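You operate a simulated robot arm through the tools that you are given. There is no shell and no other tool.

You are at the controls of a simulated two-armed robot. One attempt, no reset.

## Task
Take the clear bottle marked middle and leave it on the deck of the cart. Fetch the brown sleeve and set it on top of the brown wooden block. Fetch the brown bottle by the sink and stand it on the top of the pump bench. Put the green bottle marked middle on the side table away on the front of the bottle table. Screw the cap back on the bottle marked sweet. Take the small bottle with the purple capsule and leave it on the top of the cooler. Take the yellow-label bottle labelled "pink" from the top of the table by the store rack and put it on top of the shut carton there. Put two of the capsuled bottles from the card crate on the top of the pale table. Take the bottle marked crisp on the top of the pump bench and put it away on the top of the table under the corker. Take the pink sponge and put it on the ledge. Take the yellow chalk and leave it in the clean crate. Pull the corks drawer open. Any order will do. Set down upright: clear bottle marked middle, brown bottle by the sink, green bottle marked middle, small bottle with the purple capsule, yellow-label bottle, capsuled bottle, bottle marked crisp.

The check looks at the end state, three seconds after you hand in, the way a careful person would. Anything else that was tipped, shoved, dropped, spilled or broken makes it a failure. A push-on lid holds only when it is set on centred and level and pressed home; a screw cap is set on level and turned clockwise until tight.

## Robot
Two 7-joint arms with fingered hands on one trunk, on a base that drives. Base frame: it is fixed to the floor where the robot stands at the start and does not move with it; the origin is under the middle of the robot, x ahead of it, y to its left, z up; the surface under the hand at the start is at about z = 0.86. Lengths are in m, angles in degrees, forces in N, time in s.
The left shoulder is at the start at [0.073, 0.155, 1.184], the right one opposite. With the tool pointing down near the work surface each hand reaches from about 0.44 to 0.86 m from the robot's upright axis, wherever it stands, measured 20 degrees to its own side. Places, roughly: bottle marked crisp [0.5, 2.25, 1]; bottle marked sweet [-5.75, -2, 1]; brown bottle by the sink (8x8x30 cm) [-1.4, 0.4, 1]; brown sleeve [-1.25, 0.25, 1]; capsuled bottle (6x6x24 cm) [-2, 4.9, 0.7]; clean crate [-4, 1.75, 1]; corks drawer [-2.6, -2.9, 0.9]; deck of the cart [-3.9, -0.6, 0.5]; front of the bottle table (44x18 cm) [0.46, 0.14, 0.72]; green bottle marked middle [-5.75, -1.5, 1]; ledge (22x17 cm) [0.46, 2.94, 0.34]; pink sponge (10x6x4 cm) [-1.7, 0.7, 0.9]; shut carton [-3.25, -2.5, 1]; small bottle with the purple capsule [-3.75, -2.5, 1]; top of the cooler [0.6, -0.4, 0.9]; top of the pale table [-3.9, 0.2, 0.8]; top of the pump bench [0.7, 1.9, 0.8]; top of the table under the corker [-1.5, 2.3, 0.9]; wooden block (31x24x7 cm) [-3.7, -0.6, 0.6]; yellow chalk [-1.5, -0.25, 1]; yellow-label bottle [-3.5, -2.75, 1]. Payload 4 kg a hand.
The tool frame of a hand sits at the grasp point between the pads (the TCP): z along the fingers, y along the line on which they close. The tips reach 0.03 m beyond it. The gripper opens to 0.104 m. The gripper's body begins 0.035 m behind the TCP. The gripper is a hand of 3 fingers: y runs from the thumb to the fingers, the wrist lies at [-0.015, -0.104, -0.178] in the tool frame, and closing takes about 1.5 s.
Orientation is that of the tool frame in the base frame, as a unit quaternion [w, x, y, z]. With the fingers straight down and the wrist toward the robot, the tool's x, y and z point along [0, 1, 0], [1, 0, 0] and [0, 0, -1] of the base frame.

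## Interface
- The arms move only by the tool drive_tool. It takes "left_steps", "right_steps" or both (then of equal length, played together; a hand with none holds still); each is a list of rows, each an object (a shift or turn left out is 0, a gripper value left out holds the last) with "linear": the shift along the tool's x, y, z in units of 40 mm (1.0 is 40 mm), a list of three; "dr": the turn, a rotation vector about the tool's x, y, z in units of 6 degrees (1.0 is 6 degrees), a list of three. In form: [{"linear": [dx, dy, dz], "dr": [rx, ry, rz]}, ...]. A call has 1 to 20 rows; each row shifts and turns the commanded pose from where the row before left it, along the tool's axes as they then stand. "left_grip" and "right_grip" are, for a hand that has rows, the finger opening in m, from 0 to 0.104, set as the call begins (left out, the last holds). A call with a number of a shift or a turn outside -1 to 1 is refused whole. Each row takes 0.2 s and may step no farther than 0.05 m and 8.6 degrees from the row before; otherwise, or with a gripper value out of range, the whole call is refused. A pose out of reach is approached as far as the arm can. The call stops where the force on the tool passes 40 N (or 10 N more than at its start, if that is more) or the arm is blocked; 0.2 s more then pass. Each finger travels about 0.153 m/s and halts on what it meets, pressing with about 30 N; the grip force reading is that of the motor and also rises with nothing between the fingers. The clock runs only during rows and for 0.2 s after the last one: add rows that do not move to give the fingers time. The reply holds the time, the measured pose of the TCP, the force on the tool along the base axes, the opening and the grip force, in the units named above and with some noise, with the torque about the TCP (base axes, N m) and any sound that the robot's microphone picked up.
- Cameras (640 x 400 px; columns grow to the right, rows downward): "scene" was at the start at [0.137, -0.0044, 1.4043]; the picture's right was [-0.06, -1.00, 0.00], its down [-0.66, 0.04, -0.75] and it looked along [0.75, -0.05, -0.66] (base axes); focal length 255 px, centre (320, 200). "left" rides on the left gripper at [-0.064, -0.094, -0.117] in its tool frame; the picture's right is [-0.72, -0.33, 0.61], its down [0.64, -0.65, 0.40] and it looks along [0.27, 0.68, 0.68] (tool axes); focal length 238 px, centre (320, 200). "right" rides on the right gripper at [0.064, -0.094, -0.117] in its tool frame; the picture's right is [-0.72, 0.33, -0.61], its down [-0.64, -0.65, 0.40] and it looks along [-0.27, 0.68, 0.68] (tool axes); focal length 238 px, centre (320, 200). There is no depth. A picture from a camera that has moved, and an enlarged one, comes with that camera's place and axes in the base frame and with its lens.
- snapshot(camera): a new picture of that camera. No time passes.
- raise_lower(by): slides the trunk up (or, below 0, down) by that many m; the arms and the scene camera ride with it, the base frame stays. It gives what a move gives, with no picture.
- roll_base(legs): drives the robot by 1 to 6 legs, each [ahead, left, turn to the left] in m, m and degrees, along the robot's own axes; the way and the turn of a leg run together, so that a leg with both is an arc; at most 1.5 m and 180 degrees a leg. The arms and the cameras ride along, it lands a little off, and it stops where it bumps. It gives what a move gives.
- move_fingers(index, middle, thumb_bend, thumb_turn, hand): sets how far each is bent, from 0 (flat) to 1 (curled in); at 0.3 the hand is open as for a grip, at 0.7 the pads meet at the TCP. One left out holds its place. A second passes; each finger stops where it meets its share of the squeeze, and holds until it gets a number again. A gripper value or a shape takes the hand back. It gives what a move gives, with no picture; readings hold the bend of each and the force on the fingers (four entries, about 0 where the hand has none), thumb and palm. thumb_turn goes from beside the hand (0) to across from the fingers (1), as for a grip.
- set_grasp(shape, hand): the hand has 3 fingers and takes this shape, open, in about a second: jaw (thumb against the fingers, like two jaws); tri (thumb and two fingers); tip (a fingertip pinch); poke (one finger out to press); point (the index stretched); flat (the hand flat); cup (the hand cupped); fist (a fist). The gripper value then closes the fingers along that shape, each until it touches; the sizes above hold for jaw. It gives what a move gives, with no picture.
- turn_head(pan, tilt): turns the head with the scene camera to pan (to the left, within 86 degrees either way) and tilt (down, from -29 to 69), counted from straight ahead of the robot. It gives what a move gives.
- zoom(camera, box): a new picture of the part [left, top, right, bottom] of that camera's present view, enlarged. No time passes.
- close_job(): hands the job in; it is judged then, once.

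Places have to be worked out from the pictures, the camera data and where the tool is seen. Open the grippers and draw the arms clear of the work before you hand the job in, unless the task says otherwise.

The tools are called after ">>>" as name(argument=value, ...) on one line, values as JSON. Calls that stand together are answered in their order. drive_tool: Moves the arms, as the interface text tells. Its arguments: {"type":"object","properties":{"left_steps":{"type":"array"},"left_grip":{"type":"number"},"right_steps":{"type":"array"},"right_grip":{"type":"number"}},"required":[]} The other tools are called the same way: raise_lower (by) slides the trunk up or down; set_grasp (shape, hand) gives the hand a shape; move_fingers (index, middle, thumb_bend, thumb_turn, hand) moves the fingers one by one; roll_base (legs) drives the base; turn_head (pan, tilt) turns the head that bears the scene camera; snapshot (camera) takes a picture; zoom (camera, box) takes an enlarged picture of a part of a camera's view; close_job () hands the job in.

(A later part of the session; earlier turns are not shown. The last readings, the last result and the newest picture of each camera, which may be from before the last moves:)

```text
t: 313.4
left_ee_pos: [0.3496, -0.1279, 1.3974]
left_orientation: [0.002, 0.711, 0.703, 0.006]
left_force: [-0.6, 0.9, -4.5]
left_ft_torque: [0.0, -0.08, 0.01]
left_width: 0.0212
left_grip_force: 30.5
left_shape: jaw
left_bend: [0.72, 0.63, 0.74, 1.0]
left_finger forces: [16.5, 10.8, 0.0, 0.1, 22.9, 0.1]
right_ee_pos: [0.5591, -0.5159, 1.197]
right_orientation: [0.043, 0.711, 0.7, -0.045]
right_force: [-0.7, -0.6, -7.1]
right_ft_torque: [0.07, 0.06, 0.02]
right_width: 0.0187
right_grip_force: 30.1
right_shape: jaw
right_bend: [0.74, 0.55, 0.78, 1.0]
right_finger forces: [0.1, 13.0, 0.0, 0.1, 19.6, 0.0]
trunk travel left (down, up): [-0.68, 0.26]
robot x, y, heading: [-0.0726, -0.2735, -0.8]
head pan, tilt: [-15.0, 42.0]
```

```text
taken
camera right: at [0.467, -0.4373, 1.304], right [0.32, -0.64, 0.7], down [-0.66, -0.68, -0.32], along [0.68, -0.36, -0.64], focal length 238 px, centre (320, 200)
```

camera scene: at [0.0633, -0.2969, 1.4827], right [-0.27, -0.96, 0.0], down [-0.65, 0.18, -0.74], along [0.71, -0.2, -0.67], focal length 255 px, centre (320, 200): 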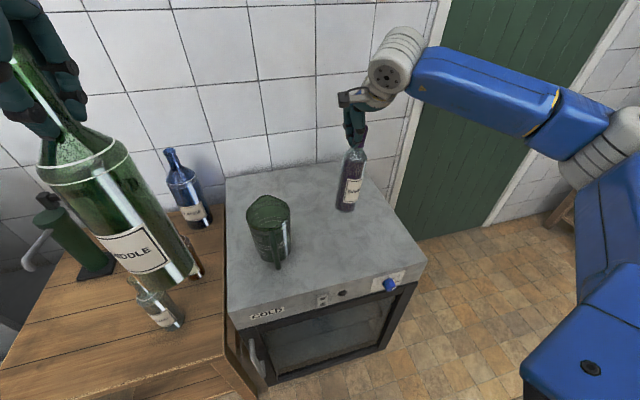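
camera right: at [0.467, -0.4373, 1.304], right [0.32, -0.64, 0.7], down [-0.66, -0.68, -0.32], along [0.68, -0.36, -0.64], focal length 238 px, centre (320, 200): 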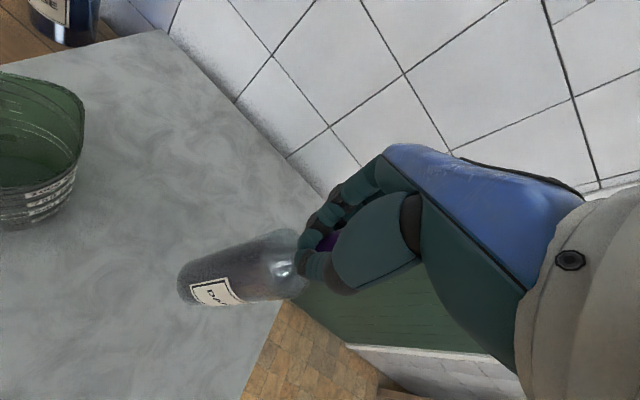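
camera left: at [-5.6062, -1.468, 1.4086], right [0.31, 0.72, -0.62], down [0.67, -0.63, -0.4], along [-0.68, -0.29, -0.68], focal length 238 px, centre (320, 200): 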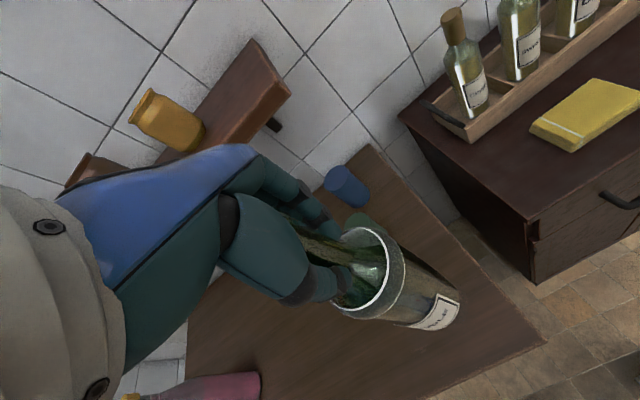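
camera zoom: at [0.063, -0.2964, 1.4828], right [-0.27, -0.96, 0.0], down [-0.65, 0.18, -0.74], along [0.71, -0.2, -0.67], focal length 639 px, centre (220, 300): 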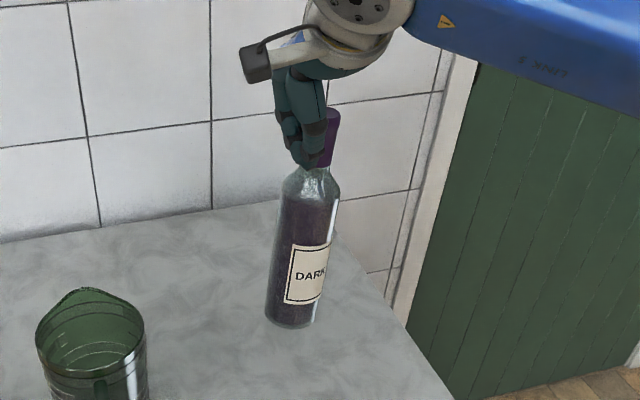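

Still about 5° residual lean in the head view. I rotate a bit further the same way.

>>> drive_tool(right_steps=[{"dr": [0, -0.8, 0]}, {"linear": [0, 0, 0]}])

>>> zoom(camera="scene", box=[280, 80, 440, 240])

```text
t: 314.0
left_ee_pos: [0.3492, -0.1266, 1.3982]
left_orientation: [0.003, 0.711, 0.703, 0.005]
left_force: [-0.2, 0.2, -3.4]
left_ft_torque: [0.0, -0.04, 0.02]
left_width: 0.0208
left_grip_force: 29.8
left_shape: jaw
left_bend: [0.72, 0.63, 0.74, 1.0]
left_finger forces: [16.6, 11.0, 0.0, 0.1, 23.0, 0.0]
right_ee_pos: [0.5607, -0.5156, 1.1968]
right_orientation: [0.071, 0.708, 0.698, -0.075]
right_force: [-0.3, 0.6, -7.2]
right_ft_torque: [0.1, -0.01, 0.01]
right_width: 0.0187
right_grip_force: 29.9
right_shape: jaw
right_bend: [0.74, 0.55, 0.78, 1.0]
right_finger forces: [0.0, 12.9, 0.0, 0.0, 19.4, 0.1]
trunk travel left (down, up): [-0.68, 0.26]
robot x, y, heading: [-0.0748, -0.2763, -0.7]
head pan, tilt: [-15.0, 42.0]
```

```text
2.50 times, centred on (360, 160) of scene
camera zoom: at [0.0634, -0.2959, 1.4827], right [-0.27, -0.96, 0.0], down [-0.65, 0.18, -0.74], along [0.71, -0.2, -0.67], focal length 639 px, centre (220, 300)
```

zoom: 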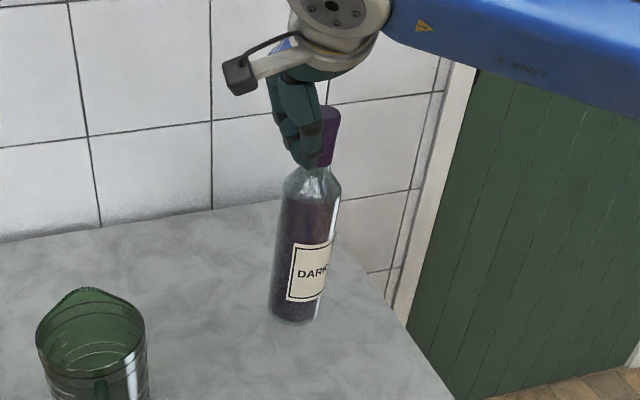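

The lean is now only about 2–3°, which will settle on contact. I lower in steps until contact.

>>> drive_tool(right_steps=[{"linear": [0, 0, 0.5]}, {"linear": [0, 0, 0.4]}, {"linear": [0, 0, 0.2]}, {"linear": [0, 0, 0]}])

>>> zoom(camera="scene", box=[280, 80, 440, 240])

```text
t: 315.0
left_ee_pos: [0.3501, -0.1266, 1.3971]
left_orientation: [0.002, 0.712, 0.703, 0.005]
left_force: [0.3, -0.3, -4.7]
left_ft_torque: [0.03, -0.03, 0.02]
left_width: 0.021
left_grip_force: 29.7
left_shape: jaw
left_bend: [0.72, 0.63, 0.74, 1.0]
left_finger forces: [16.5, 10.8, 0.0, 0.0, 23.0, 0.0]
right_ee_pos: [0.5596, -0.5234, 1.1536]
right_orientation: [0.072, 0.708, 0.698, -0.075]
right_force: [0.1, 0.4, -6.4]
right_ft_torque: [0.1, -0.02, 0.01]
right_width: 0.0189
right_grip_force: 30.5
right_shape: jaw
right_bend: [0.74, 0.55, 0.78, 1.0]
right_finger forces: [0.0, 12.8, 0.0, 0.1, 19.7, 0.1]
trunk travel left (down, up): [-0.68, 0.26]
robot x, y, heading: [-0.0723, -0.2722, -0.5]
head pan, tilt: [-15.0, 42.0]
```

```text
2.50 times, centred on (360, 160) of scene
camera zoom: at [0.063, -0.2965, 1.4828], right [-0.27, -0.96, 0.0], down [-0.65, 0.18, -0.74], along [0.71, -0.2, -0.67], focal length 639 px, centre (220, 300)
```

zoom: 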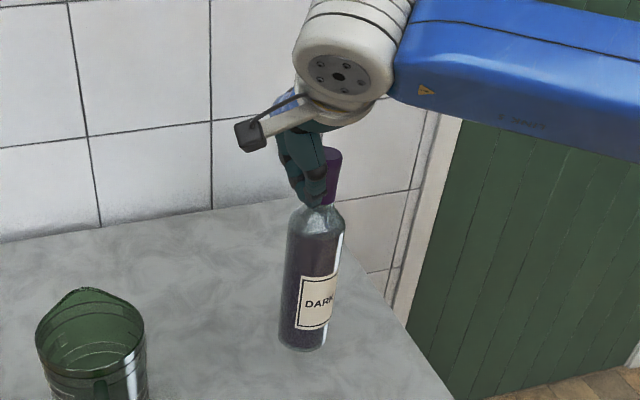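

No contact yet. I continue lowering in small steps.

>>> drive_tool(right_steps=[{"linear": [0, 0, 0.2]}, {"linear": [0, 0, 0.15]}, {"linear": [0, 0, 0.15]}, {"linear": [0, 0, 0.1]}, {"linear": [0, 0, 0]}])

>>> zoom(camera="scene", box=[280, 80, 440, 240])

```text
t: 316.2
left_ee_pos: [0.3493, -0.1279, 1.3992]
left_orientation: [0.002, 0.711, 0.703, 0.006]
left_force: [-0.1, 1.1, -4.1]
left_ft_torque: [0.02, -0.02, -0.01]
left_width: 0.021
left_grip_force: 30.4
left_shape: jaw
left_bend: [0.72, 0.63, 0.74, 1.0]
left_finger forces: [16.5, 10.9, 0.0, 0.1, 23.0, 0.1]
right_ee_pos: [0.5605, -0.5282, 1.129]
right_orientation: [0.071, 0.708, 0.698, -0.074]
right_force: [-0.1, 0.0, -6.6]
right_ft_torque: [0.06, 0.01, 0.02]
right_width: 0.0189
right_grip_force: 29.8
right_shape: jaw
right_bend: [0.74, 0.55, 0.78, 1.0]
right_finger forces: [0.1, 12.9, 0.1, 0.0, 19.6, 0.0]
trunk travel left (down, up): [-0.68, 0.26]
robot x, y, heading: [-0.075, -0.2749, -0.5]
head pan, tilt: [-15.0, 42.0]
```

```text
2.50 times, centred on (360, 160) of scene
camera zoom: at [0.0632, -0.2967, 1.4827], right [-0.27, -0.96, 0.0], down [-0.65, 0.18, -0.74], along [0.71, -0.2, -0.67], focal length 639 px, centre (220, 300)
```

zoom: 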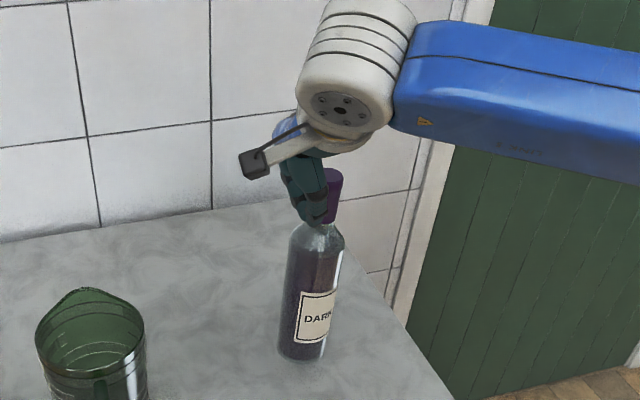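

Weight is still fully on the hand. A few more small steps.

>>> drive_tool(right_steps=[{"linear": [0, 0, 0.12]}, {"linear": [0, 0, 0.12]}, {"linear": [0, 0, 0]}])

>>> zoom(camera="scene", box=[280, 80, 440, 240])

>>> snapshot(camera="right")

```text
t: 317.0
left_ee_pos: [0.3502, -0.1266, 1.3988]
left_orientation: [0.002, 0.711, 0.703, 0.005]
left_force: [0.0, -0.5, -4.2]
left_ft_torque: [-0.01, -0.04, 0.01]
left_width: 0.0208
left_grip_force: 30.5
left_shape: jaw
left_bend: [0.72, 0.63, 0.74, 1.0]
left_finger forces: [16.5, 10.9, 0.1, 0.0, 23.0, 0.0]
right_ee_pos: [0.5594, -0.5283, 1.1196]
right_orientation: [0.071, 0.709, 0.698, -0.075]
right_force: [-0.6, 0.4, -6.4]
right_ft_torque: [0.07, 0.03, 0.02]
right_width: 0.019
right_grip_force: 29.4
right_shape: jaw
right_bend: [0.74, 0.55, 0.78, 1.0]
right_finger forces: [0.1, 12.9, 0.1, 0.1, 19.6, 0.1]
trunk travel left (down, up): [-0.68, 0.26]
robot x, y, heading: [-0.0777, -0.2727, -0.9]
head pan, tilt: [-15.0, 42.0]
```

```text
2.50 times, centred on (360, 160) of scene
camera zoom: at [0.0632, -0.2966, 1.4827], right [-0.27, -0.96, 0.0], down [-0.65, 0.18, -0.74], along [0.71, -0.2, -0.67], focal length 639 px, centre (220, 300)
```

zoom: 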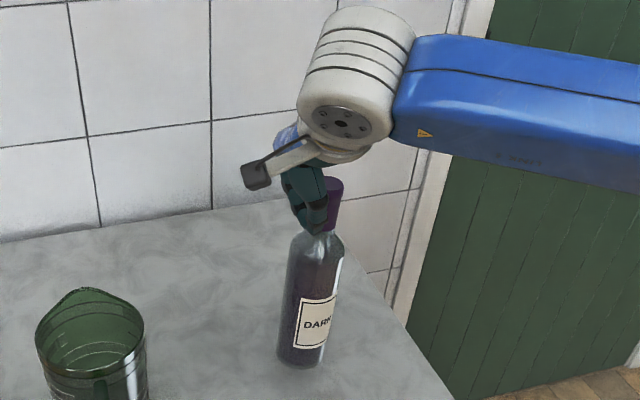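

```text
taken
camera right: at [0.467, -0.4415, 1.2195], right [0.32, -0.58, 0.75], down [-0.66, -0.7, -0.26], along [0.68, -0.41, -0.61], focal length 238 px, centre (320, 200)
```

right: 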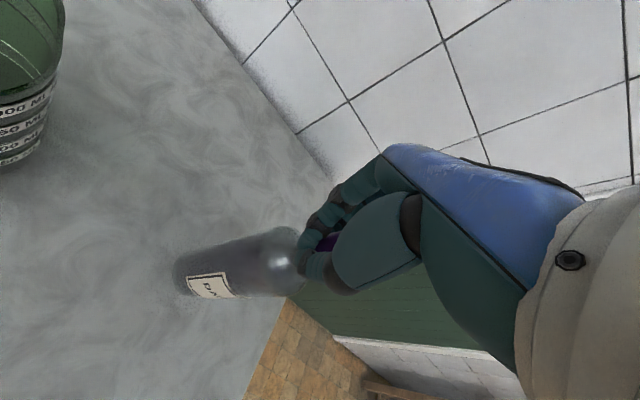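

>>> drive_tool(right_steps=[{"linear": [0, 0, 0.1]}, {"linear": [0, 0, 0.1]}, {"linear": [0, 0, 0]}])

```text
t: 317.8
left_ee_pos: [0.349, -0.1273, 1.3984]
left_orientation: [0.002, 0.711, 0.703, 0.006]
left_force: [0.0, -0.3, -4.9]
left_ft_torque: [0.0, -0.04, 0.04]
left_width: 0.0212
left_grip_force: 29.8
left_shape: jaw
left_bend: [0.72, 0.63, 0.74, 1.0]
left_finger forces: [16.5, 10.8, 0.1, 0.0, 23.0, 0.1]
right_ee_pos: [0.561, -0.531, 1.1125]
right_orientation: [0.073, 0.708, 0.699, -0.074]
right_force: [-0.4, -0.1, -6.4]
right_ft_torque: [0.09, 0.04, -0.02]
right_width: 0.0189
right_grip_force: 29.8
right_shape: jaw
right_bend: [0.74, 0.55, 0.78, 1.0]
right_finger forces: [0.0, 12.9, 0.0, 0.0, 19.7, 0.1]
trunk travel left (down, up): [-0.68, 0.26]
robot x, y, heading: [-0.0721, -0.2755, -0.6]
head pan, tilt: [-15.0, 42.0]
```

Still hanging. I continue downward carefully.

>>> drive_tool(right_steps=[{"linear": [0, 0, 0.1]}, {"linear": [0, 0, 0.1]}, {"linear": [0, 0, 0.1]}, {"linear": [0, 0, 0]}])

>>> zoom(camera="scene", box=[280, 80, 440, 240])

```text
t: 318.8
left_ee_pos: [0.3495, -0.1285, 1.3987]
left_orientation: [0.002, 0.711, 0.703, 0.006]
left_force: [0.8, 0.0, -3.9]
left_ft_torque: [-0.01, -0.07, -0.04]
left_width: 0.0211
left_grip_force: 29.9
left_shape: jaw
left_bend: [0.72, 0.63, 0.74, 1.0]
left_finger forces: [16.6, 10.8, 0.0, 0.0, 22.9, 0.0]
right_ee_pos: [0.5602, -0.5352, 1.0994]
right_orientation: [0.071, 0.708, 0.699, -0.074]
right_force: [0.0, -0.1, -7.5]
right_ft_torque: [0.07, 0.0, 0.02]
right_width: 0.019
right_grip_force: 29.9
right_shape: jaw
right_bend: [0.74, 0.55, 0.78, 1.0]
right_finger forces: [0.0, 12.9, 0.0, 0.0, 19.8, 0.0]
trunk travel left (down, up): [-0.68, 0.26]
robot x, y, heading: [-0.0762, -0.2744, -0.8]
head pan, tilt: [-15.0, 42.0]
```

```text
2.50 times, centred on (360, 160) of scene
camera zoom: at [0.0632, -0.2967, 1.4827], right [-0.27, -0.96, 0.0], down [-0.65, 0.18, -0.74], along [0.71, -0.2, -0.67], focal length 639 px, centre (220, 300)
```

zoom: 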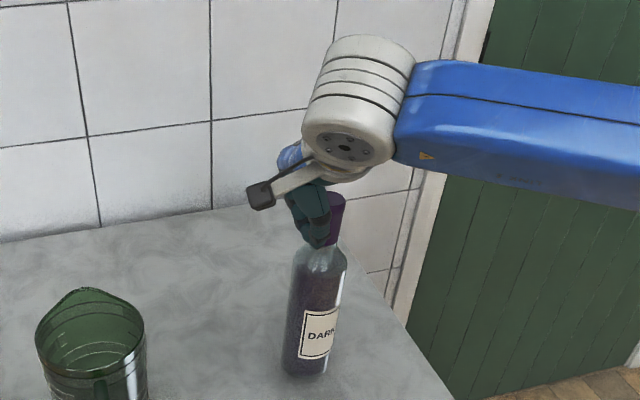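

>>> drive_tool(right_steps=[{"linear": [0, 0, 0.1]}, {"linear": [0, 0, 0.1]}, {"linear": [0, 0, 0.1]}, {"linear": [0, 0, 0]}])

>>> zoom(camera="scene", box=[280, 80, 440, 240])

```text
t: 319.8
left_ee_pos: [0.3506, -0.1269, 1.3979]
left_orientation: [0.002, 0.711, 0.703, 0.006]
left_force: [-1.1, 0.6, -4.3]
left_ft_torque: [-0.01, -0.04, 0.02]
left_width: 0.0212
left_grip_force: 30.3
left_shape: jaw
left_bend: [0.72, 0.63, 0.74, 1.0]
left_finger forces: [16.5, 10.8, 0.0, 0.1, 23.1, 0.1]
right_ee_pos: [0.559, -0.5376, 1.0883]
right_orientation: [0.071, 0.707, 0.699, -0.074]
right_force: [-0.1, -0.1, -7.0]
right_ft_torque: [0.12, -0.01, -0.01]
right_width: 0.0186
right_grip_force: 29.8
right_shape: jaw
right_bend: [0.74, 0.55, 0.78, 1.0]
right_finger forces: [0.0, 12.9, 0.1, 0.0, 19.7, 0.0]
trunk travel left (down, up): [-0.68, 0.26]
robot x, y, heading: [-0.0689, -0.2712, -0.7]
head pan, tilt: [-15.0, 42.0]
```

```text
2.50 times, centred on (360, 160) of scene
camera zoom: at [0.0632, -0.2967, 1.4827], right [-0.27, -0.96, 0.0], down [-0.65, 0.18, -0.74], along [0.71, -0.2, -0.67], focal length 639 px, centre (220, 300)
```

zoom: 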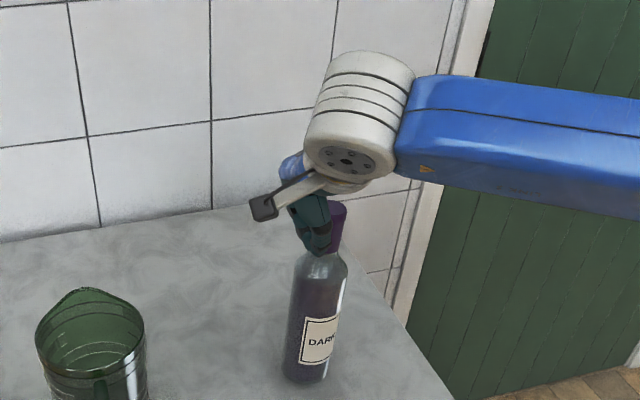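

The start note says this surface is at about 0.86, so contact is due near TCP 1.07. I go on.

>>> drive_tool(right_steps=[{"linear": [0, 0, 0.12]}, {"linear": [0, 0, 0.1]}, {"linear": [0, 0, 0.08]}, {"linear": [0, 0, 0.08]}, {"linear": [0, 0, 0]}])

>>> zoom(camera="scene", box=[280, 80, 440, 240])

```text
t: 321.0
left_ee_pos: [0.3453, -0.1234, 1.3989]
left_orientation: [0.004, 0.711, 0.703, 0.005]
left_force: [-0.8, -0.8, -4.7]
left_ft_torque: [0.0, -0.02, -0.03]
left_width: 0.021
left_grip_force: 30.3
left_shape: jaw
left_bend: [0.72, 0.63, 0.74, 1.0]
left_finger forces: [16.6, 10.9, 0.1, 0.1, 22.9, 0.1]
right_ee_pos: [0.5591, -0.537, 1.0791]
right_orientation: [0.074, 0.708, 0.699, -0.072]
right_force: [-0.3, 1.4, 15.4]
right_ft_torque: [-0.12, -0.1, 0.01]
right_width: 0.0202
right_grip_force: 29.8
right_shape: jaw
right_bend: [0.74, 0.55, 0.78, 1.0]
right_finger forces: [0.0, 16.1, 0.0, 0.0, 26.4, 0.0]
trunk travel left (down, up): [-0.68, 0.26]
robot x, y, heading: [-0.0734, -0.2725, -0.5]
head pan, tilt: [-15.0, 42.0]
```

```text
2.50 times, centred on (360, 160) of scene
camera zoom: at [0.0576, -0.2925, 1.4837], right [-0.27, -0.96, 0.0], down [-0.64, 0.18, -0.74], along [0.72, -0.2, -0.67], focal length 639 px, centre (220, 300)
```

zoom: 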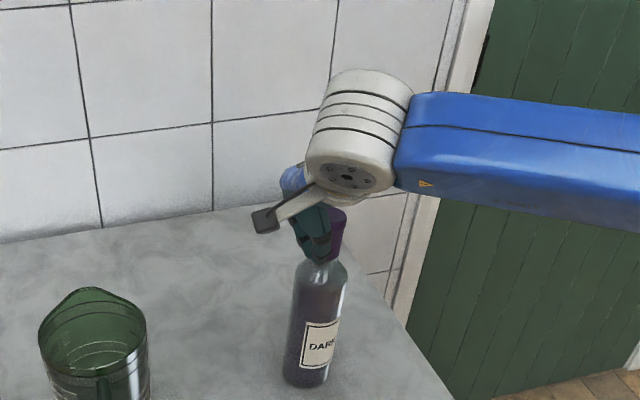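

Contact at +15 N. I ease up a few mm and open the hand.

>>> drive_tool(right_steps=[{"linear": [0, 0, -0.1]}, {"linear": [0, 0, 0]}])

>>> drive_tool(right_steps=[{"linear": [0, 0, 0]}, {"linear": [0, 0, 0]}, {"linear": [0, 0, 0]}, {"linear": [0, 0, 0]}, {"linear": [0, 0, 0]}], right_grip=0.09)

>>> zoom(camera="scene", box=[280, 80, 440, 240])

>>> snapshot(camera="right")

```text
t: 321.6
left_ee_pos: [0.3455, -0.1247, 1.3995]
left_orientation: [0.004, 0.711, 0.703, 0.005]
left_force: [-0.2, 0.0, -4.8]
left_ft_torque: [-0.01, -0.05, -0.02]
left_width: 0.0208
left_grip_force: 29.8
left_shape: jaw
left_bend: [0.72, 0.63, 0.74, 1.0]
left_finger forces: [16.5, 10.7, 0.0, 0.0, 23.0, 0.0]
right_ee_pos: [0.5583, -0.5394, 1.0791]
right_orientation: [0.073, 0.708, 0.699, -0.073]
right_force: [0.8, 1.0, 10.1]
right_ft_torque: [-0.11, -0.14, 0.01]
right_width: 0.0203
right_grip_force: 30.4
right_shape: jaw
right_bend: [0.74, 0.55, 0.78, 1.0]
right_finger forces: [0.0, 16.3, 0.0, 0.0, 24.9, 0.1]
trunk travel left (down, up): [-0.68, 0.26]
robot x, y, heading: [-0.076, -0.2731, -0.7]
head pan, tilt: [-15.0, 42.0]
```

```text
t: 322.8
left_ee_pos: [0.3497, -0.126, 1.3988]
left_orientation: [0.002, 0.711, 0.703, 0.006]
left_force: [0.2, -0.8, -4.9]
left_ft_torque: [0.02, -0.02, 0.01]
left_width: 0.0209
left_grip_force: 29.9
left_shape: jaw
left_bend: [0.72, 0.63, 0.74, 1.0]
left_finger forces: [16.5, 11.0, 0.0, 0.0, 23.1, 0.0]
right_ee_pos: [0.5586, -0.5382, 1.0761]
right_orientation: [0.072, 0.708, 0.698, -0.075]
right_force: [-0.3, -0.4, -0.2]
right_ft_torque: [0.0, -0.01, 0.05]
right_width: 0.0902
right_grip_force: 0.1
right_shape: jaw
right_bend: [0.28, 0.33, 0.42, 0.98]
right_finger forces: [0.1, 0.1, 0.0, 0.0, 0.0, 0.0]
trunk travel left (down, up): [-0.68, 0.26]
robot x, y, heading: [-0.076, -0.2732, -0.6]
head pan, tilt: [-15.0, 42.0]
```

```text
2.50 times, centred on (360, 160) of scene
camera zoom: at [0.0621, -0.2956, 1.4829], right [-0.27, -0.96, 0.0], down [-0.65, 0.18, -0.74], along [0.71, -0.2, -0.67], focal length 639 px, centre (220, 300)
```

zoom: 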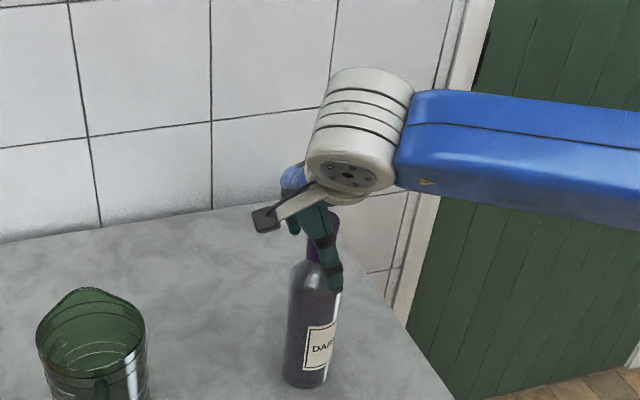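

```text
taken
camera right: at [0.4668, -0.4512, 1.1774], right [0.32, -0.58, 0.75], down [-0.66, -0.7, -0.26], along [0.68, -0.41, -0.61], focal length 238 px, centre (320, 200)
```

right: 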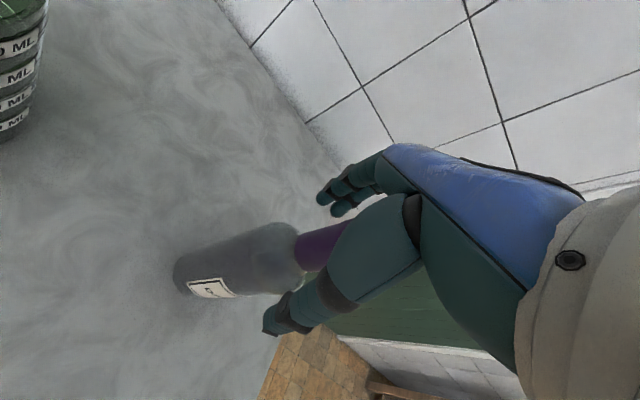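

It stands upright on the cooler. I lift the right hand vertically off, then level it and draw it back.

>>> drive_tool(right_steps=[{"linear": [-0.12, 0, -0.6]}, {"linear": [-0.18, 0, -0.88]}, {"linear": [-0.18, 0, -0.88]}, {"linear": [-0.18, 0, -0.88]}, {"linear": [-0.18, 0, -0.88]}, {"dr": [0, 0.95, 0], "linear": [0, -0.5, 0]}, {"dr": [0, 0.95, 0], "linear": [0, -0.7, 0]}, {"linear": [0, -0.8, 0]}, {"linear": [0, -0.8, 0]}, {"linear": [0, 0, 0]}])

>>> snapshot(camera="scene")

```text
t: 325.0
left_ee_pos: [0.3485, -0.1264, 1.3986]
left_orientation: [0.003, 0.712, 0.702, 0.005]
left_force: [-0.2, -0.3, -4.4]
left_ft_torque: [0.0, -0.02, 0.0]
left_width: 0.0208
left_grip_force: 29.6
left_shape: jaw
left_bend: [0.72, 0.63, 0.74, 1.0]
left_finger forces: [16.5, 10.8, 0.1, 0.0, 23.1, 0.0]
right_ee_pos: [0.4505, -0.5368, 1.2464]
right_orientation: [0.002, 0.712, 0.702, -0.004]
right_force: [-0.1, -0.5, 0.5]
right_ft_torque: [0.03, -0.01, 0.04]
right_width: 0.0897
right_grip_force: 0.1
right_shape: jaw
right_bend: [0.28, 0.33, 0.42, 0.98]
right_finger forces: [0.0, 0.0, 0.1, 0.0, 0.0, 0.0]
trunk travel left (down, up): [-0.68, 0.26]
robot x, y, heading: [-0.0727, -0.273, -0.7]
head pan, tilt: [-15.0, 42.0]
```

```text
taken
camera scene: at [0.0609, -0.2953, 1.483], right [-0.27, -0.96, 0.0], down [-0.65, 0.18, -0.74], along [0.71, -0.2, -0.67], focal length 255 px, centre (320, 200)
```

scene: 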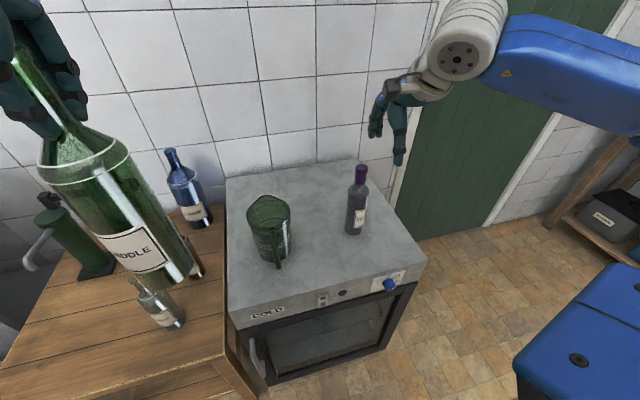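

The purple-capsule bottle stands on the cooler. Now I strafe left to face the bottle table and set down the green bottle.

>>> drive_tool(right_steps=[{"linear": [-0.3, -0.5, -0.5]}, {"linear": [-0.3, -0.5, -0.5]}, {"linear": [0, 0, 0]}])

>>> roll_base(legs=[[0, 0.28, 0.5]])

>>> turn_head(pan=0, tilt=42)

>>> snapshot(camera="scene")

>>> snapshot(camera="left")

```text
t: 325.8
left_ee_pos: [0.3502, -0.1269, 1.3973]
left_orientation: [0.003, 0.711, 0.703, 0.005]
left_force: [-0.6, -0.5, -5.4]
left_ft_torque: [-0.02, -0.05, 0.04]
left_width: 0.021
left_grip_force: 29.7
left_shape: jaw
left_bend: [0.72, 0.63, 0.74, 1.0]
left_finger forces: [16.4, 10.8, 0.0, 0.0, 22.9, 0.0]
right_ee_pos: [0.4104, -0.5591, 1.2855]
right_orientation: [0.001, 0.711, 0.703, -0.004]
right_force: [-0.3, -0.5, 0.1]
right_ft_torque: [0.0, 0.01, -0.01]
right_width: 0.09
right_grip_force: 0.1
right_shape: jaw
right_bend: [0.28, 0.33, 0.42, 0.98]
right_finger forces: [0.0, 0.0, 0.0, 0.1, 0.0, 0.0]
trunk travel left (down, up): [-0.68, 0.26]
robot x, y, heading: [-0.0734, -0.2739, -0.9]
head pan, tilt: [-15.0, 42.0]
```

```text
t: 327.7
left_ee_pos: [0.3495, 0.141, 1.4003]
left_orientation: [-0.001, 0.71, 0.704, 0.009]
left_force: [-0.3, -0.1, -4.5]
left_ft_torque: [-0.07, -0.04, -0.02]
left_width: 0.0211
left_grip_force: 30.4
left_shape: jaw
left_bend: [0.72, 0.63, 0.74, 1.0]
left_finger forces: [17.0, 10.3, 0.0, 0.0, 23.1, 0.0]
right_ee_pos: [0.4132, -0.2887, 1.2823]
right_orientation: [-0.001, 0.71, 0.704, 0.0]
right_force: [0.3, 0.3, 0.1]
right_ft_torque: [0.06, -0.02, 0.01]
right_width: 0.0898
right_grip_force: 0.1
right_shape: jaw
right_bend: [0.28, 0.33, 0.42, 0.98]
right_finger forces: [0.0, 0.0, 0.0, 0.0, 0.0, 0.1]
trunk travel left (down, up): [-0.68, 0.26]
robot x, y, heading: [-0.0702, 0.0076, -0.2]
head pan, tilt: [-15.0, 42.0]
```

```text
t: 328.5
left_ee_pos: [0.3489, 0.1514, 1.4002]
left_orientation: [0.003, 0.71, 0.704, 0.008]
left_force: [-0.6, 0.3, -3.8]
left_ft_torque: [-0.01, -0.06, 0.02]
left_width: 0.021
left_grip_force: 29.8
left_shape: jaw
left_bend: [0.72, 0.63, 0.74, 1.0]
left_finger forces: [16.5, 11.4, 0.0, 0.0, 23.3, 0.0]
right_ee_pos: [0.4121, -0.2809, 1.2853]
right_orientation: [0.0, 0.711, 0.704, -0.002]
right_force: [-0.3, -1.0, 0.1]
right_ft_torque: [0.02, 0.02, -0.03]
right_width: 0.09
right_grip_force: 0.1
right_shape: jaw
right_bend: [0.28, 0.33, 0.42, 0.98]
right_finger forces: [0.0, 0.0, 0.0, 0.0, 0.1, 0.0]
trunk travel left (down, up): [-0.68, 0.26]
robot x, y, heading: [-0.0698, 0.006, -0.3]
head pan, tilt: [0.0, 42.0]
```

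```text
taken
camera scene: at [0.0658, 0.0038, 1.483], right [0.0, -1.0, 0.0], down [-0.67, 0.0, -0.74], along [0.74, 0.0, -0.67], focal length 255 px, centre (320, 200)
```

scene: 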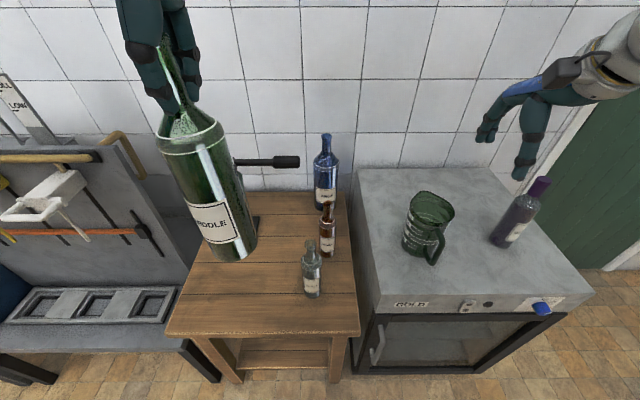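

```text
taken
camera left: at [0.2505, 0.0881, 1.515], right [-0.32, -0.71, -0.62], down [-0.64, 0.65, -0.41], along [0.69, 0.27, -0.67], focal length 238 px, centre (320, 200)
```

left: 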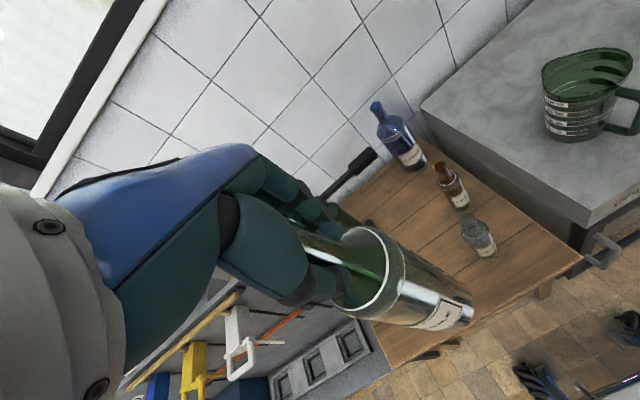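

I move the green bottle over (0.455, 0.20) on the front of the table and lower it most of the way.

>>> drive_tool(left_steps=[{"linear": [0.4, 0.88, 0]}, {"linear": [0.4, 0.88, 0]}, {"linear": [0.4, 0.88, 0]}, {"linear": [0, 0, 0.8]}, {"linear": [0, 0, 0.95]}, {"linear": [0, 0, 0.95]}, {"linear": [0, 0, 0.95]}, {"linear": [0, 0, 0.95]}, {"linear": [0, 0, 0.95]}, {"linear": [0, 0, 0.95]}, {"linear": [0, 0, 0.95]}, {"linear": [0, 0, 0.9]}, {"linear": [0, 0, 0.7]}, {"linear": [0, 0, 0]}])

>>> snapshot(camera="scene")

>>> snapshot(camera="left")

```text
t: 331.5
left_ee_pos: [0.4565, 0.2036, 1.0374]
left_orientation: [0.003, 0.711, 0.704, 0.007]
left_force: [0.1, -0.5, -4.5]
left_ft_torque: [0.01, -0.02, -0.05]
left_width: 0.0206
left_grip_force: 29.9
left_shape: jaw
left_bend: [0.72, 0.63, 0.74, 1.0]
left_finger forces: [16.4, 10.7, 0.0, 0.0, 22.9, 0.0]
right_ee_pos: [0.4126, -0.2789, 1.2859]
right_orientation: [0.002, 0.71, 0.704, -0.003]
right_force: [1.1, 0.0, -0.3]
right_ft_torque: [-0.01, -0.01, -0.01]
right_width: 0.0897
right_grip_force: 0.0
right_shape: jaw
right_bend: [0.28, 0.33, 0.42, 0.98]
right_finger forces: [0.0, 0.0, 0.1, 0.0, 0.1, 0.1]
trunk travel left (down, up): [-0.68, 0.26]
robot x, y, heading: [-0.0719, 0.007, -0.3]
head pan, tilt: [0.0, 42.0]
```

```text
taken
camera scene: at [0.0658, 0.0067, 1.483], right [0.0, -1.0, 0.0], down [-0.67, 0.0, -0.74], along [0.74, 0.0, -0.67], focal length 255 px, centre (320, 200)
```

scene: 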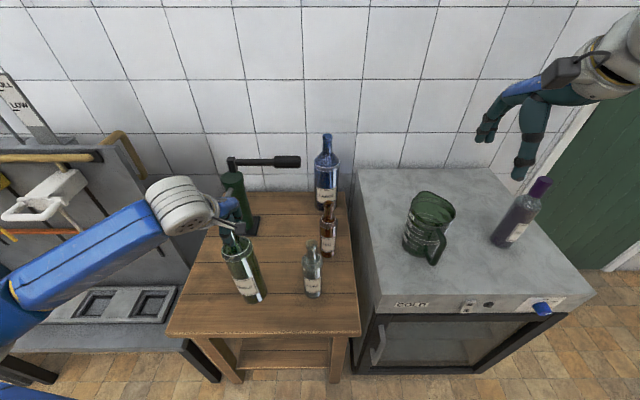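

```text
taken
camera left: at [0.3589, 0.1413, 1.1531], right [-0.32, -0.71, -0.62], down [-0.64, 0.65, -0.41], along [0.69, 0.27, -0.67], focal length 238 px, centre (320, 200)
```

left: 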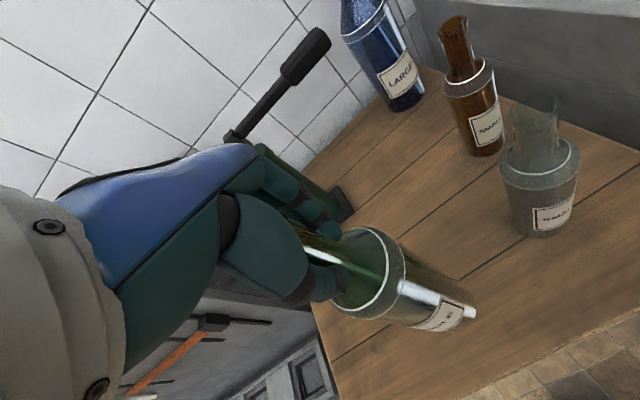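

On target, clear of the other bottles. I lower to contact with small final steps.

>>> drive_tool(left_steps=[{"linear": [0, 0, 0.5]}, {"linear": [0, 0, 0.4]}, {"linear": [0, 0, 0.25]}, {"linear": [0, 0, 0.1]}, {"linear": [0, 0, 0.1]}, {"linear": [0, 0, 0]}])

```text
t: 332.9
left_ee_pos: [0.4603, 0.2047, 0.9843]
left_orientation: [0.003, 0.709, 0.705, 0.006]
left_force: [0.8, 0.0, -4.1]
left_ft_torque: [0.01, -0.04, -0.03]
left_width: 0.0208
left_grip_force: 30.0
left_shape: jaw
left_bend: [0.72, 0.63, 0.74, 1.0]
left_finger forces: [16.3, 11.6, 0.0, 0.1, 23.1, 0.0]
right_ee_pos: [0.4122, -0.2779, 1.2871]
right_orientation: [0.002, 0.711, 0.704, -0.003]
right_force: [0.6, 0.7, 0.1]
right_ft_torque: [-0.04, 0.0, 0.01]
right_width: 0.09
right_grip_force: 0.0
right_shape: jaw
right_bend: [0.28, 0.33, 0.42, 0.98]
right_finger forces: [0.0, 0.1, 0.0, 0.1, 0.0, 0.1]
trunk travel left (down, up): [-0.68, 0.26]
robot x, y, heading: [-0.0714, 0.0012, -0.0]
head pan, tilt: [0.0, 42.0]
```

>>> drive_tool(left_steps=[{"linear": [0, 0, 0.1]}, {"linear": [0, 0, 0.08]}, {"linear": [0, 0, 0.08]}, {"linear": [0, 0, 0]}])

```text
t: 333.9
left_ee_pos: [0.4581, 0.2009, 0.9824]
left_orientation: [0.008, 0.71, 0.704, 0.012]
left_force: [-1.1, -4.1, 36.5]
left_ft_torque: [0.11, -0.13, 0.04]
left_width: 0.0231
left_grip_force: 30.4
left_shape: jaw
left_bend: [0.72, 0.62, 0.74, 1.0]
left_finger forces: [23.7, 18.8, 0.0, 0.0, 31.4, 0.0]
right_ee_pos: [0.4068, -0.2821, 1.2896]
right_orientation: [0.002, 0.71, 0.704, 0.0]
right_force: [1.2, 0.1, 0.3]
right_ft_torque: [0.01, -0.02, -0.01]
right_width: 0.0898
right_grip_force: 0.1
right_shape: jaw
right_bend: [0.28, 0.33, 0.42, 0.98]
right_finger forces: [0.0, 0.0, 0.0, 0.0, 0.1, 0.0]
trunk travel left (down, up): [-0.68, 0.26]
robot x, y, heading: [-0.0732, 0.006, -0.2]
head pan, tilt: [0.0, 42.0]
```

Contact (36 N). I ease up and then open the hand.

>>> drive_tool(left_steps=[{"linear": [0, 0, -0.15]}, {"linear": [0, 0, 0]}])

>>> drive_tool(left_steps=[{"linear": [0, 0, 0]}, {"linear": [0, 0, 0]}, {"linear": [0, 0, 0]}, {"linear": [0, 0, 0]}, {"linear": [0, 0, 0]}], left_grip=0.1)

>>> zoom(camera="scene", box=[160, 120, 380, 350])

```text
t: 334.5
left_ee_pos: [0.456, 0.2029, 0.9822]
left_orientation: [0.003, 0.71, 0.705, 0.007]
left_force: [-0.1, -1.9, 24.9]
left_ft_torque: [-0.01, -0.19, 0.05]
left_width: 0.0227
left_grip_force: 29.8
left_shape: jaw
left_bend: [0.72, 0.62, 0.74, 1.0]
left_finger forces: [20.6, 16.7, 0.0, 0.0, 29.8, 0.1]
right_ee_pos: [0.4074, -0.2791, 1.2869]
right_orientation: [0.002, 0.71, 0.704, -0.002]
right_force: [-0.9, 0.3, 1.2]
right_ft_torque: [0.03, 0.01, 0.04]
right_width: 0.0896
right_grip_force: 0.0
right_shape: jaw
right_bend: [0.28, 0.33, 0.42, 0.98]
right_finger forces: [0.0, 0.1, 0.1, 0.0, 0.0, 0.0]
trunk travel left (down, up): [-0.68, 0.26]
robot x, y, heading: [-0.0669, 0.0072, -0.3]
head pan, tilt: [0.0, 42.0]
```

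```text
t: 335.7
left_ee_pos: [0.4591, 0.2053, 0.9799]
left_orientation: [0.003, 0.71, 0.705, 0.006]
left_force: [-1.2, 0.1, -0.6]
left_ft_torque: [-0.03, -0.04, 0.0]
left_width: 0.0998
left_grip_force: 0.1
left_shape: jaw
left_bend: [0.31, 0.31, 0.31, 0.98]
left_finger forces: [0.0, 0.0, 0.1, 0.1, 0.6, 0.1]
right_ee_pos: [0.4119, -0.2783, 1.2858]
right_orientation: [0.002, 0.71, 0.704, -0.003]
right_force: [-0.2, 0.0, -0.1]
right_ft_torque: [0.0, -0.01, 0.01]
right_width: 0.0897
right_grip_force: 0.0
right_shape: jaw
right_bend: [0.28, 0.33, 0.42, 0.98]
right_finger forces: [0.1, 0.1, 0.0, 0.0, 0.1, 0.0]
trunk travel left (down, up): [-0.68, 0.26]
robot x, y, heading: [-0.0713, 0.0044, 0.1]
head pan, tilt: [0.0, 42.0]
```

```text
1.74 times, centred on (270, 235) of scene
camera zoom: at [0.0656, 0.0059, 1.4831], right [0.0, -1.0, 0.0], down [-0.67, 0.0, -0.74], along [0.74, 0.0, -0.67], focal length 444 px, centre (407, 139)
```

zoom: 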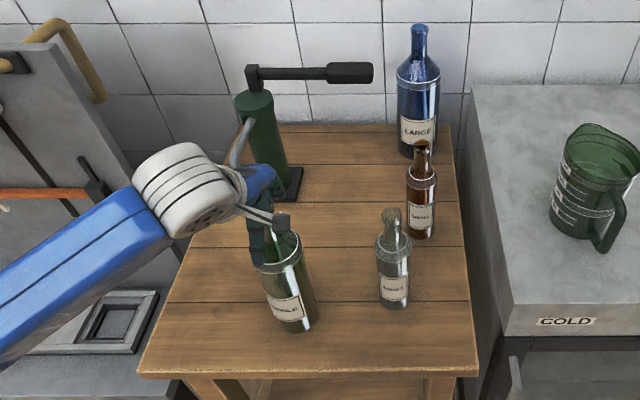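

The green bottle stands. I raise the left hand straight up and clear.

>>> drive_tool(left_steps=[{"linear": [0, 0, -0.6]}, {"linear": [0, 0, -0.9]}, {"linear": [0, 0, -0.9]}, {"linear": [0, 0, -0.9]}, {"linear": [0, 0, -0.9]}, {"linear": [0, 0, -0.9]}, {"linear": [0, 0, -0.9]}, {"linear": [0, 0, 0]}])

>>> snapshot(camera="scene")

```text
t: 337.5
left_ee_pos: [0.4576, 0.2014, 1.2225]
left_orientation: [0.003, 0.71, 0.704, 0.007]
left_force: [0.7, 0.3, 0.6]
left_ft_torque: [-0.01, 0.0, -0.01]
left_width: 0.1
left_grip_force: 0.1
left_shape: jaw
left_bend: [0.31, 0.31, 0.31, 0.98]
left_finger forces: [0.0, 0.0, 0.0, 0.1, 0.0, 0.0]
right_ee_pos: [0.4116, -0.2775, 1.2865]
right_orientation: [0.003, 0.71, 0.704, -0.003]
right_force: [0.3, 0.5, -1.1]
right_ft_torque: [-0.03, 0.01, -0.01]
right_width: 0.0899
right_grip_force: 0.1
right_shape: jaw
right_bend: [0.28, 0.33, 0.42, 0.98]
right_finger forces: [0.1, 0.0, 0.1, 0.0, 0.0, 0.1]
trunk travel left (down, up): [-0.68, 0.26]
robot x, y, heading: [-0.0669, 0.0058, -0.1]
head pan, tilt: [0.0, 42.0]
```

```text
taken
camera scene: at [0.0654, 0.006, 1.4831], right [0.0, -1.0, 0.0], down [-0.67, 0.0, -0.74], along [0.74, 0.0, -0.67], focal length 255 px, centre (320, 200)
```

scene: 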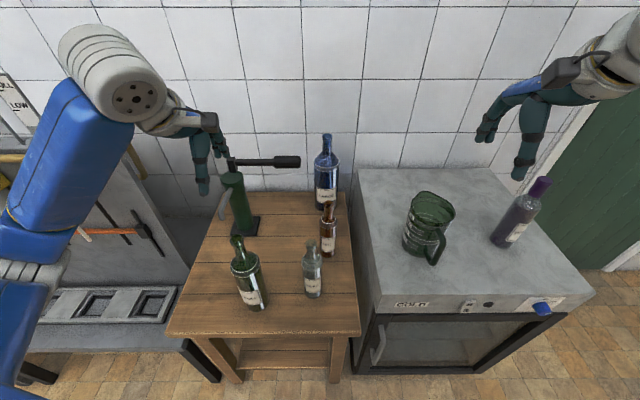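

Seven tasks are done. Next the brown bottle by the sink. I back up, turn to face west, and look at that table again.

>>> roll_base(legs=[[-0.2, 0, 0], [0, 0, 180]])

>>> turn_head(pan=-20, tilt=28)

>>> snapshot(camera="scene")

```text
t: 346.6
left_ee_pos: [-0.7886, -0.2259, 1.222]
left_orientation: [0.007, 0.73, -0.683, -0.003]
left_force: [-1.1, 0.1, 0.0]
left_ft_torque: [0.03, 0.02, 0.03]
left_width: 0.0998
left_grip_force: 0.0
left_shape: jaw
left_bend: [0.31, 0.31, 0.31, 0.98]
left_finger forces: [0.1, 0.1, 0.0, 0.1, 0.0, 0.0]
right_ee_pos: [-0.7789, 0.2555, 1.2852]
right_orientation: [-0.003, 0.73, -0.684, -0.003]
right_force: [-0.2, -0.1, 0.3]
right_ft_torque: [-0.01, 0.03, -0.02]
right_width: 0.0896
right_grip_force: 0.1
right_shape: jaw
right_bend: [0.28, 0.33, 0.42, 0.98]
right_finger forces: [0.1, 0.0, 0.1, 0.0, 0.1, 0.0]
trunk travel left (down, up): [-0.68, 0.26]
robot x, y, heading: [-0.2726, 0.0047, -175.9]
head pan, tilt: [0.0, 42.0]
```

```text
t: 347.5
left_ee_pos: [-0.7884, -0.2251, 1.2234]
left_orientation: [0.008, 0.73, -0.683, -0.004]
left_force: [0.2, -0.7, -0.3]
left_ft_torque: [0.0, 0.01, 0.01]
left_width: 0.0995
left_grip_force: 0.1
left_shape: jaw
left_bend: [0.31, 0.31, 0.31, 0.98]
left_finger forces: [0.0, 0.1, 0.1, 0.1, 0.0, 0.0]
right_ee_pos: [-0.7776, 0.2558, 1.2877]
right_orientation: [-0.003, 0.729, -0.684, -0.003]
right_force: [-0.6, 0.4, 0.0]
right_ft_torque: [0.03, 0.01, -0.02]
right_width: 0.09
right_grip_force: 0.0
right_shape: jaw
right_bend: [0.27, 0.33, 0.42, 0.98]
right_finger forces: [0.0, 0.0, 0.0, 0.1, 0.0, 0.1]
trunk travel left (down, up): [-0.68, 0.26]
robot x, y, heading: [-0.2765, 0.0074, -176.1]
head pan, tilt: [-20.0, 28.0]
```

```text
taken
camera scene: at [-0.4175, 0.0302, 1.5045], right [0.27, 0.96, 0.0], down [0.45, -0.13, -0.88], along [-0.85, 0.24, -0.47], focal length 255 px, centre (320, 200)
```

scene: 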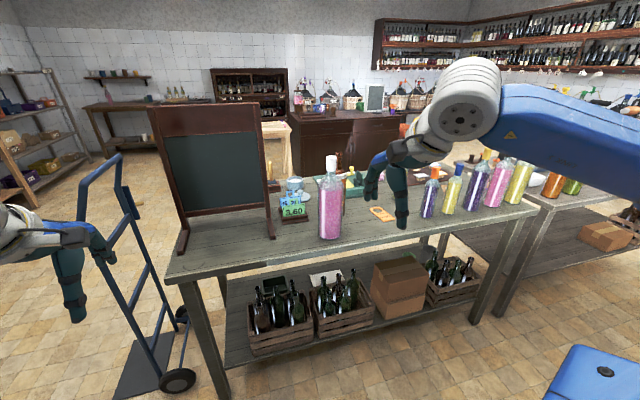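

I strafe right to see behind the pink bottle.

>>> roll_base(legs=[[0, -0.4, -4]])

>>> turn_head(pan=0, tilt=30)

>>> snapshot(camera="scene")

>>> zoom(camera="scene", box=[170, 100, 480, 290])

```text
t: 350.0
left_ee_pos: [-0.8168, 0.2092, 1.222]
left_orientation: [-0.006, -0.705, 0.709, 0.005]
left_force: [0.1, -0.7, -0.2]
left_ft_torque: [0.0, 0.0, -0.03]
left_width: 0.0999
left_grip_force: 0.0
left_shape: jaw
left_bend: [0.31, 0.31, 0.31, 0.98]
left_finger forces: [0.0, 0.1, 0.1, 0.1, 0.0, 0.1]
right_ee_pos: [-0.7709, 0.6879, 1.2873]
right_orientation: [0.004, -0.704, 0.71, 0.004]
right_force: [0.6, -0.7, -0.7]
right_ft_torque: [0.01, 0.06, -0.01]
right_width: 0.0897
right_grip_force: 0.0
right_shape: jaw
right_bend: [0.27, 0.33, 0.42, 0.98]
right_finger forces: [0.0, 0.0, 0.0, 0.0, 0.0, 0.1]
trunk travel left (down, up): [-0.68, 0.26]
robot x, y, heading: [-0.291, 0.407, 179.7]
head pan, tilt: [-20.0, 28.0]
```

```text
t: 350.8
left_ee_pos: [-0.8156, 0.2112, 1.2232]
left_orientation: [-0.007, -0.705, 0.71, 0.004]
left_force: [1.0, 0.7, 0.4]
left_ft_torque: [-0.01, 0.01, 0.01]
left_width: 0.0996
left_grip_force: 0.1
left_shape: jaw
left_bend: [0.31, 0.31, 0.31, 0.98]
left_finger forces: [0.0, 0.1, 0.0, 0.1, 0.0, 0.1]
right_ee_pos: [-0.7699, 0.691, 1.2879]
right_orientation: [0.002, -0.704, 0.71, 0.004]
right_force: [0.1, -0.6, 0.1]
right_ft_torque: [0.02, 0.01, 0.0]
right_width: 0.0899
right_grip_force: 0.1
right_shape: jaw
right_bend: [0.27, 0.33, 0.42, 0.98]
right_finger forces: [0.0, 0.0, 0.0, 0.1, 0.0, 0.1]
trunk travel left (down, up): [-0.68, 0.26]
robot x, y, heading: [-0.2922, 0.407, 180.2]
head pan, tilt: [0.0, 30.0]
```

```text
taken
camera scene: at [-0.434, 0.4085, 1.5014], right [0.0, 1.0, 0.0], down [0.5, 0.0, -0.86], along [-0.86, 0.0, -0.5], focal length 255 px, centre (320, 200)
```

scene: 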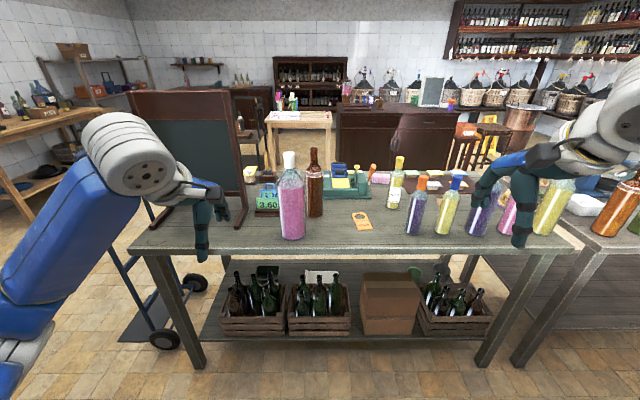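

```text
2.06 times, centred on (325, 195) of scene
camera zoom: at [-0.434, 0.4085, 1.5014], right [0.0, 1.0, 0.0], down [0.5, 0.0, -0.86], along [-0.86, 0.0, -0.5], focal length 527 px, centre (310, 210)
```

zoom: 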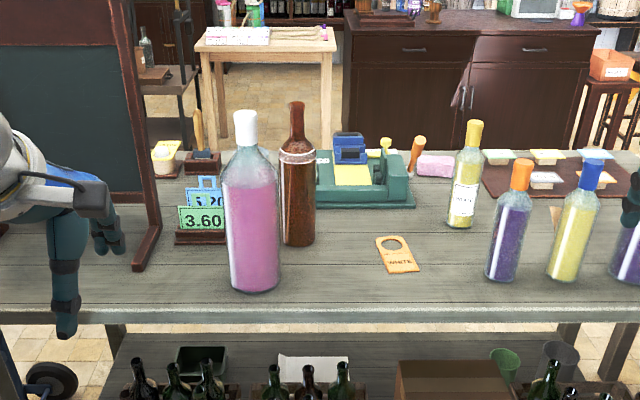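

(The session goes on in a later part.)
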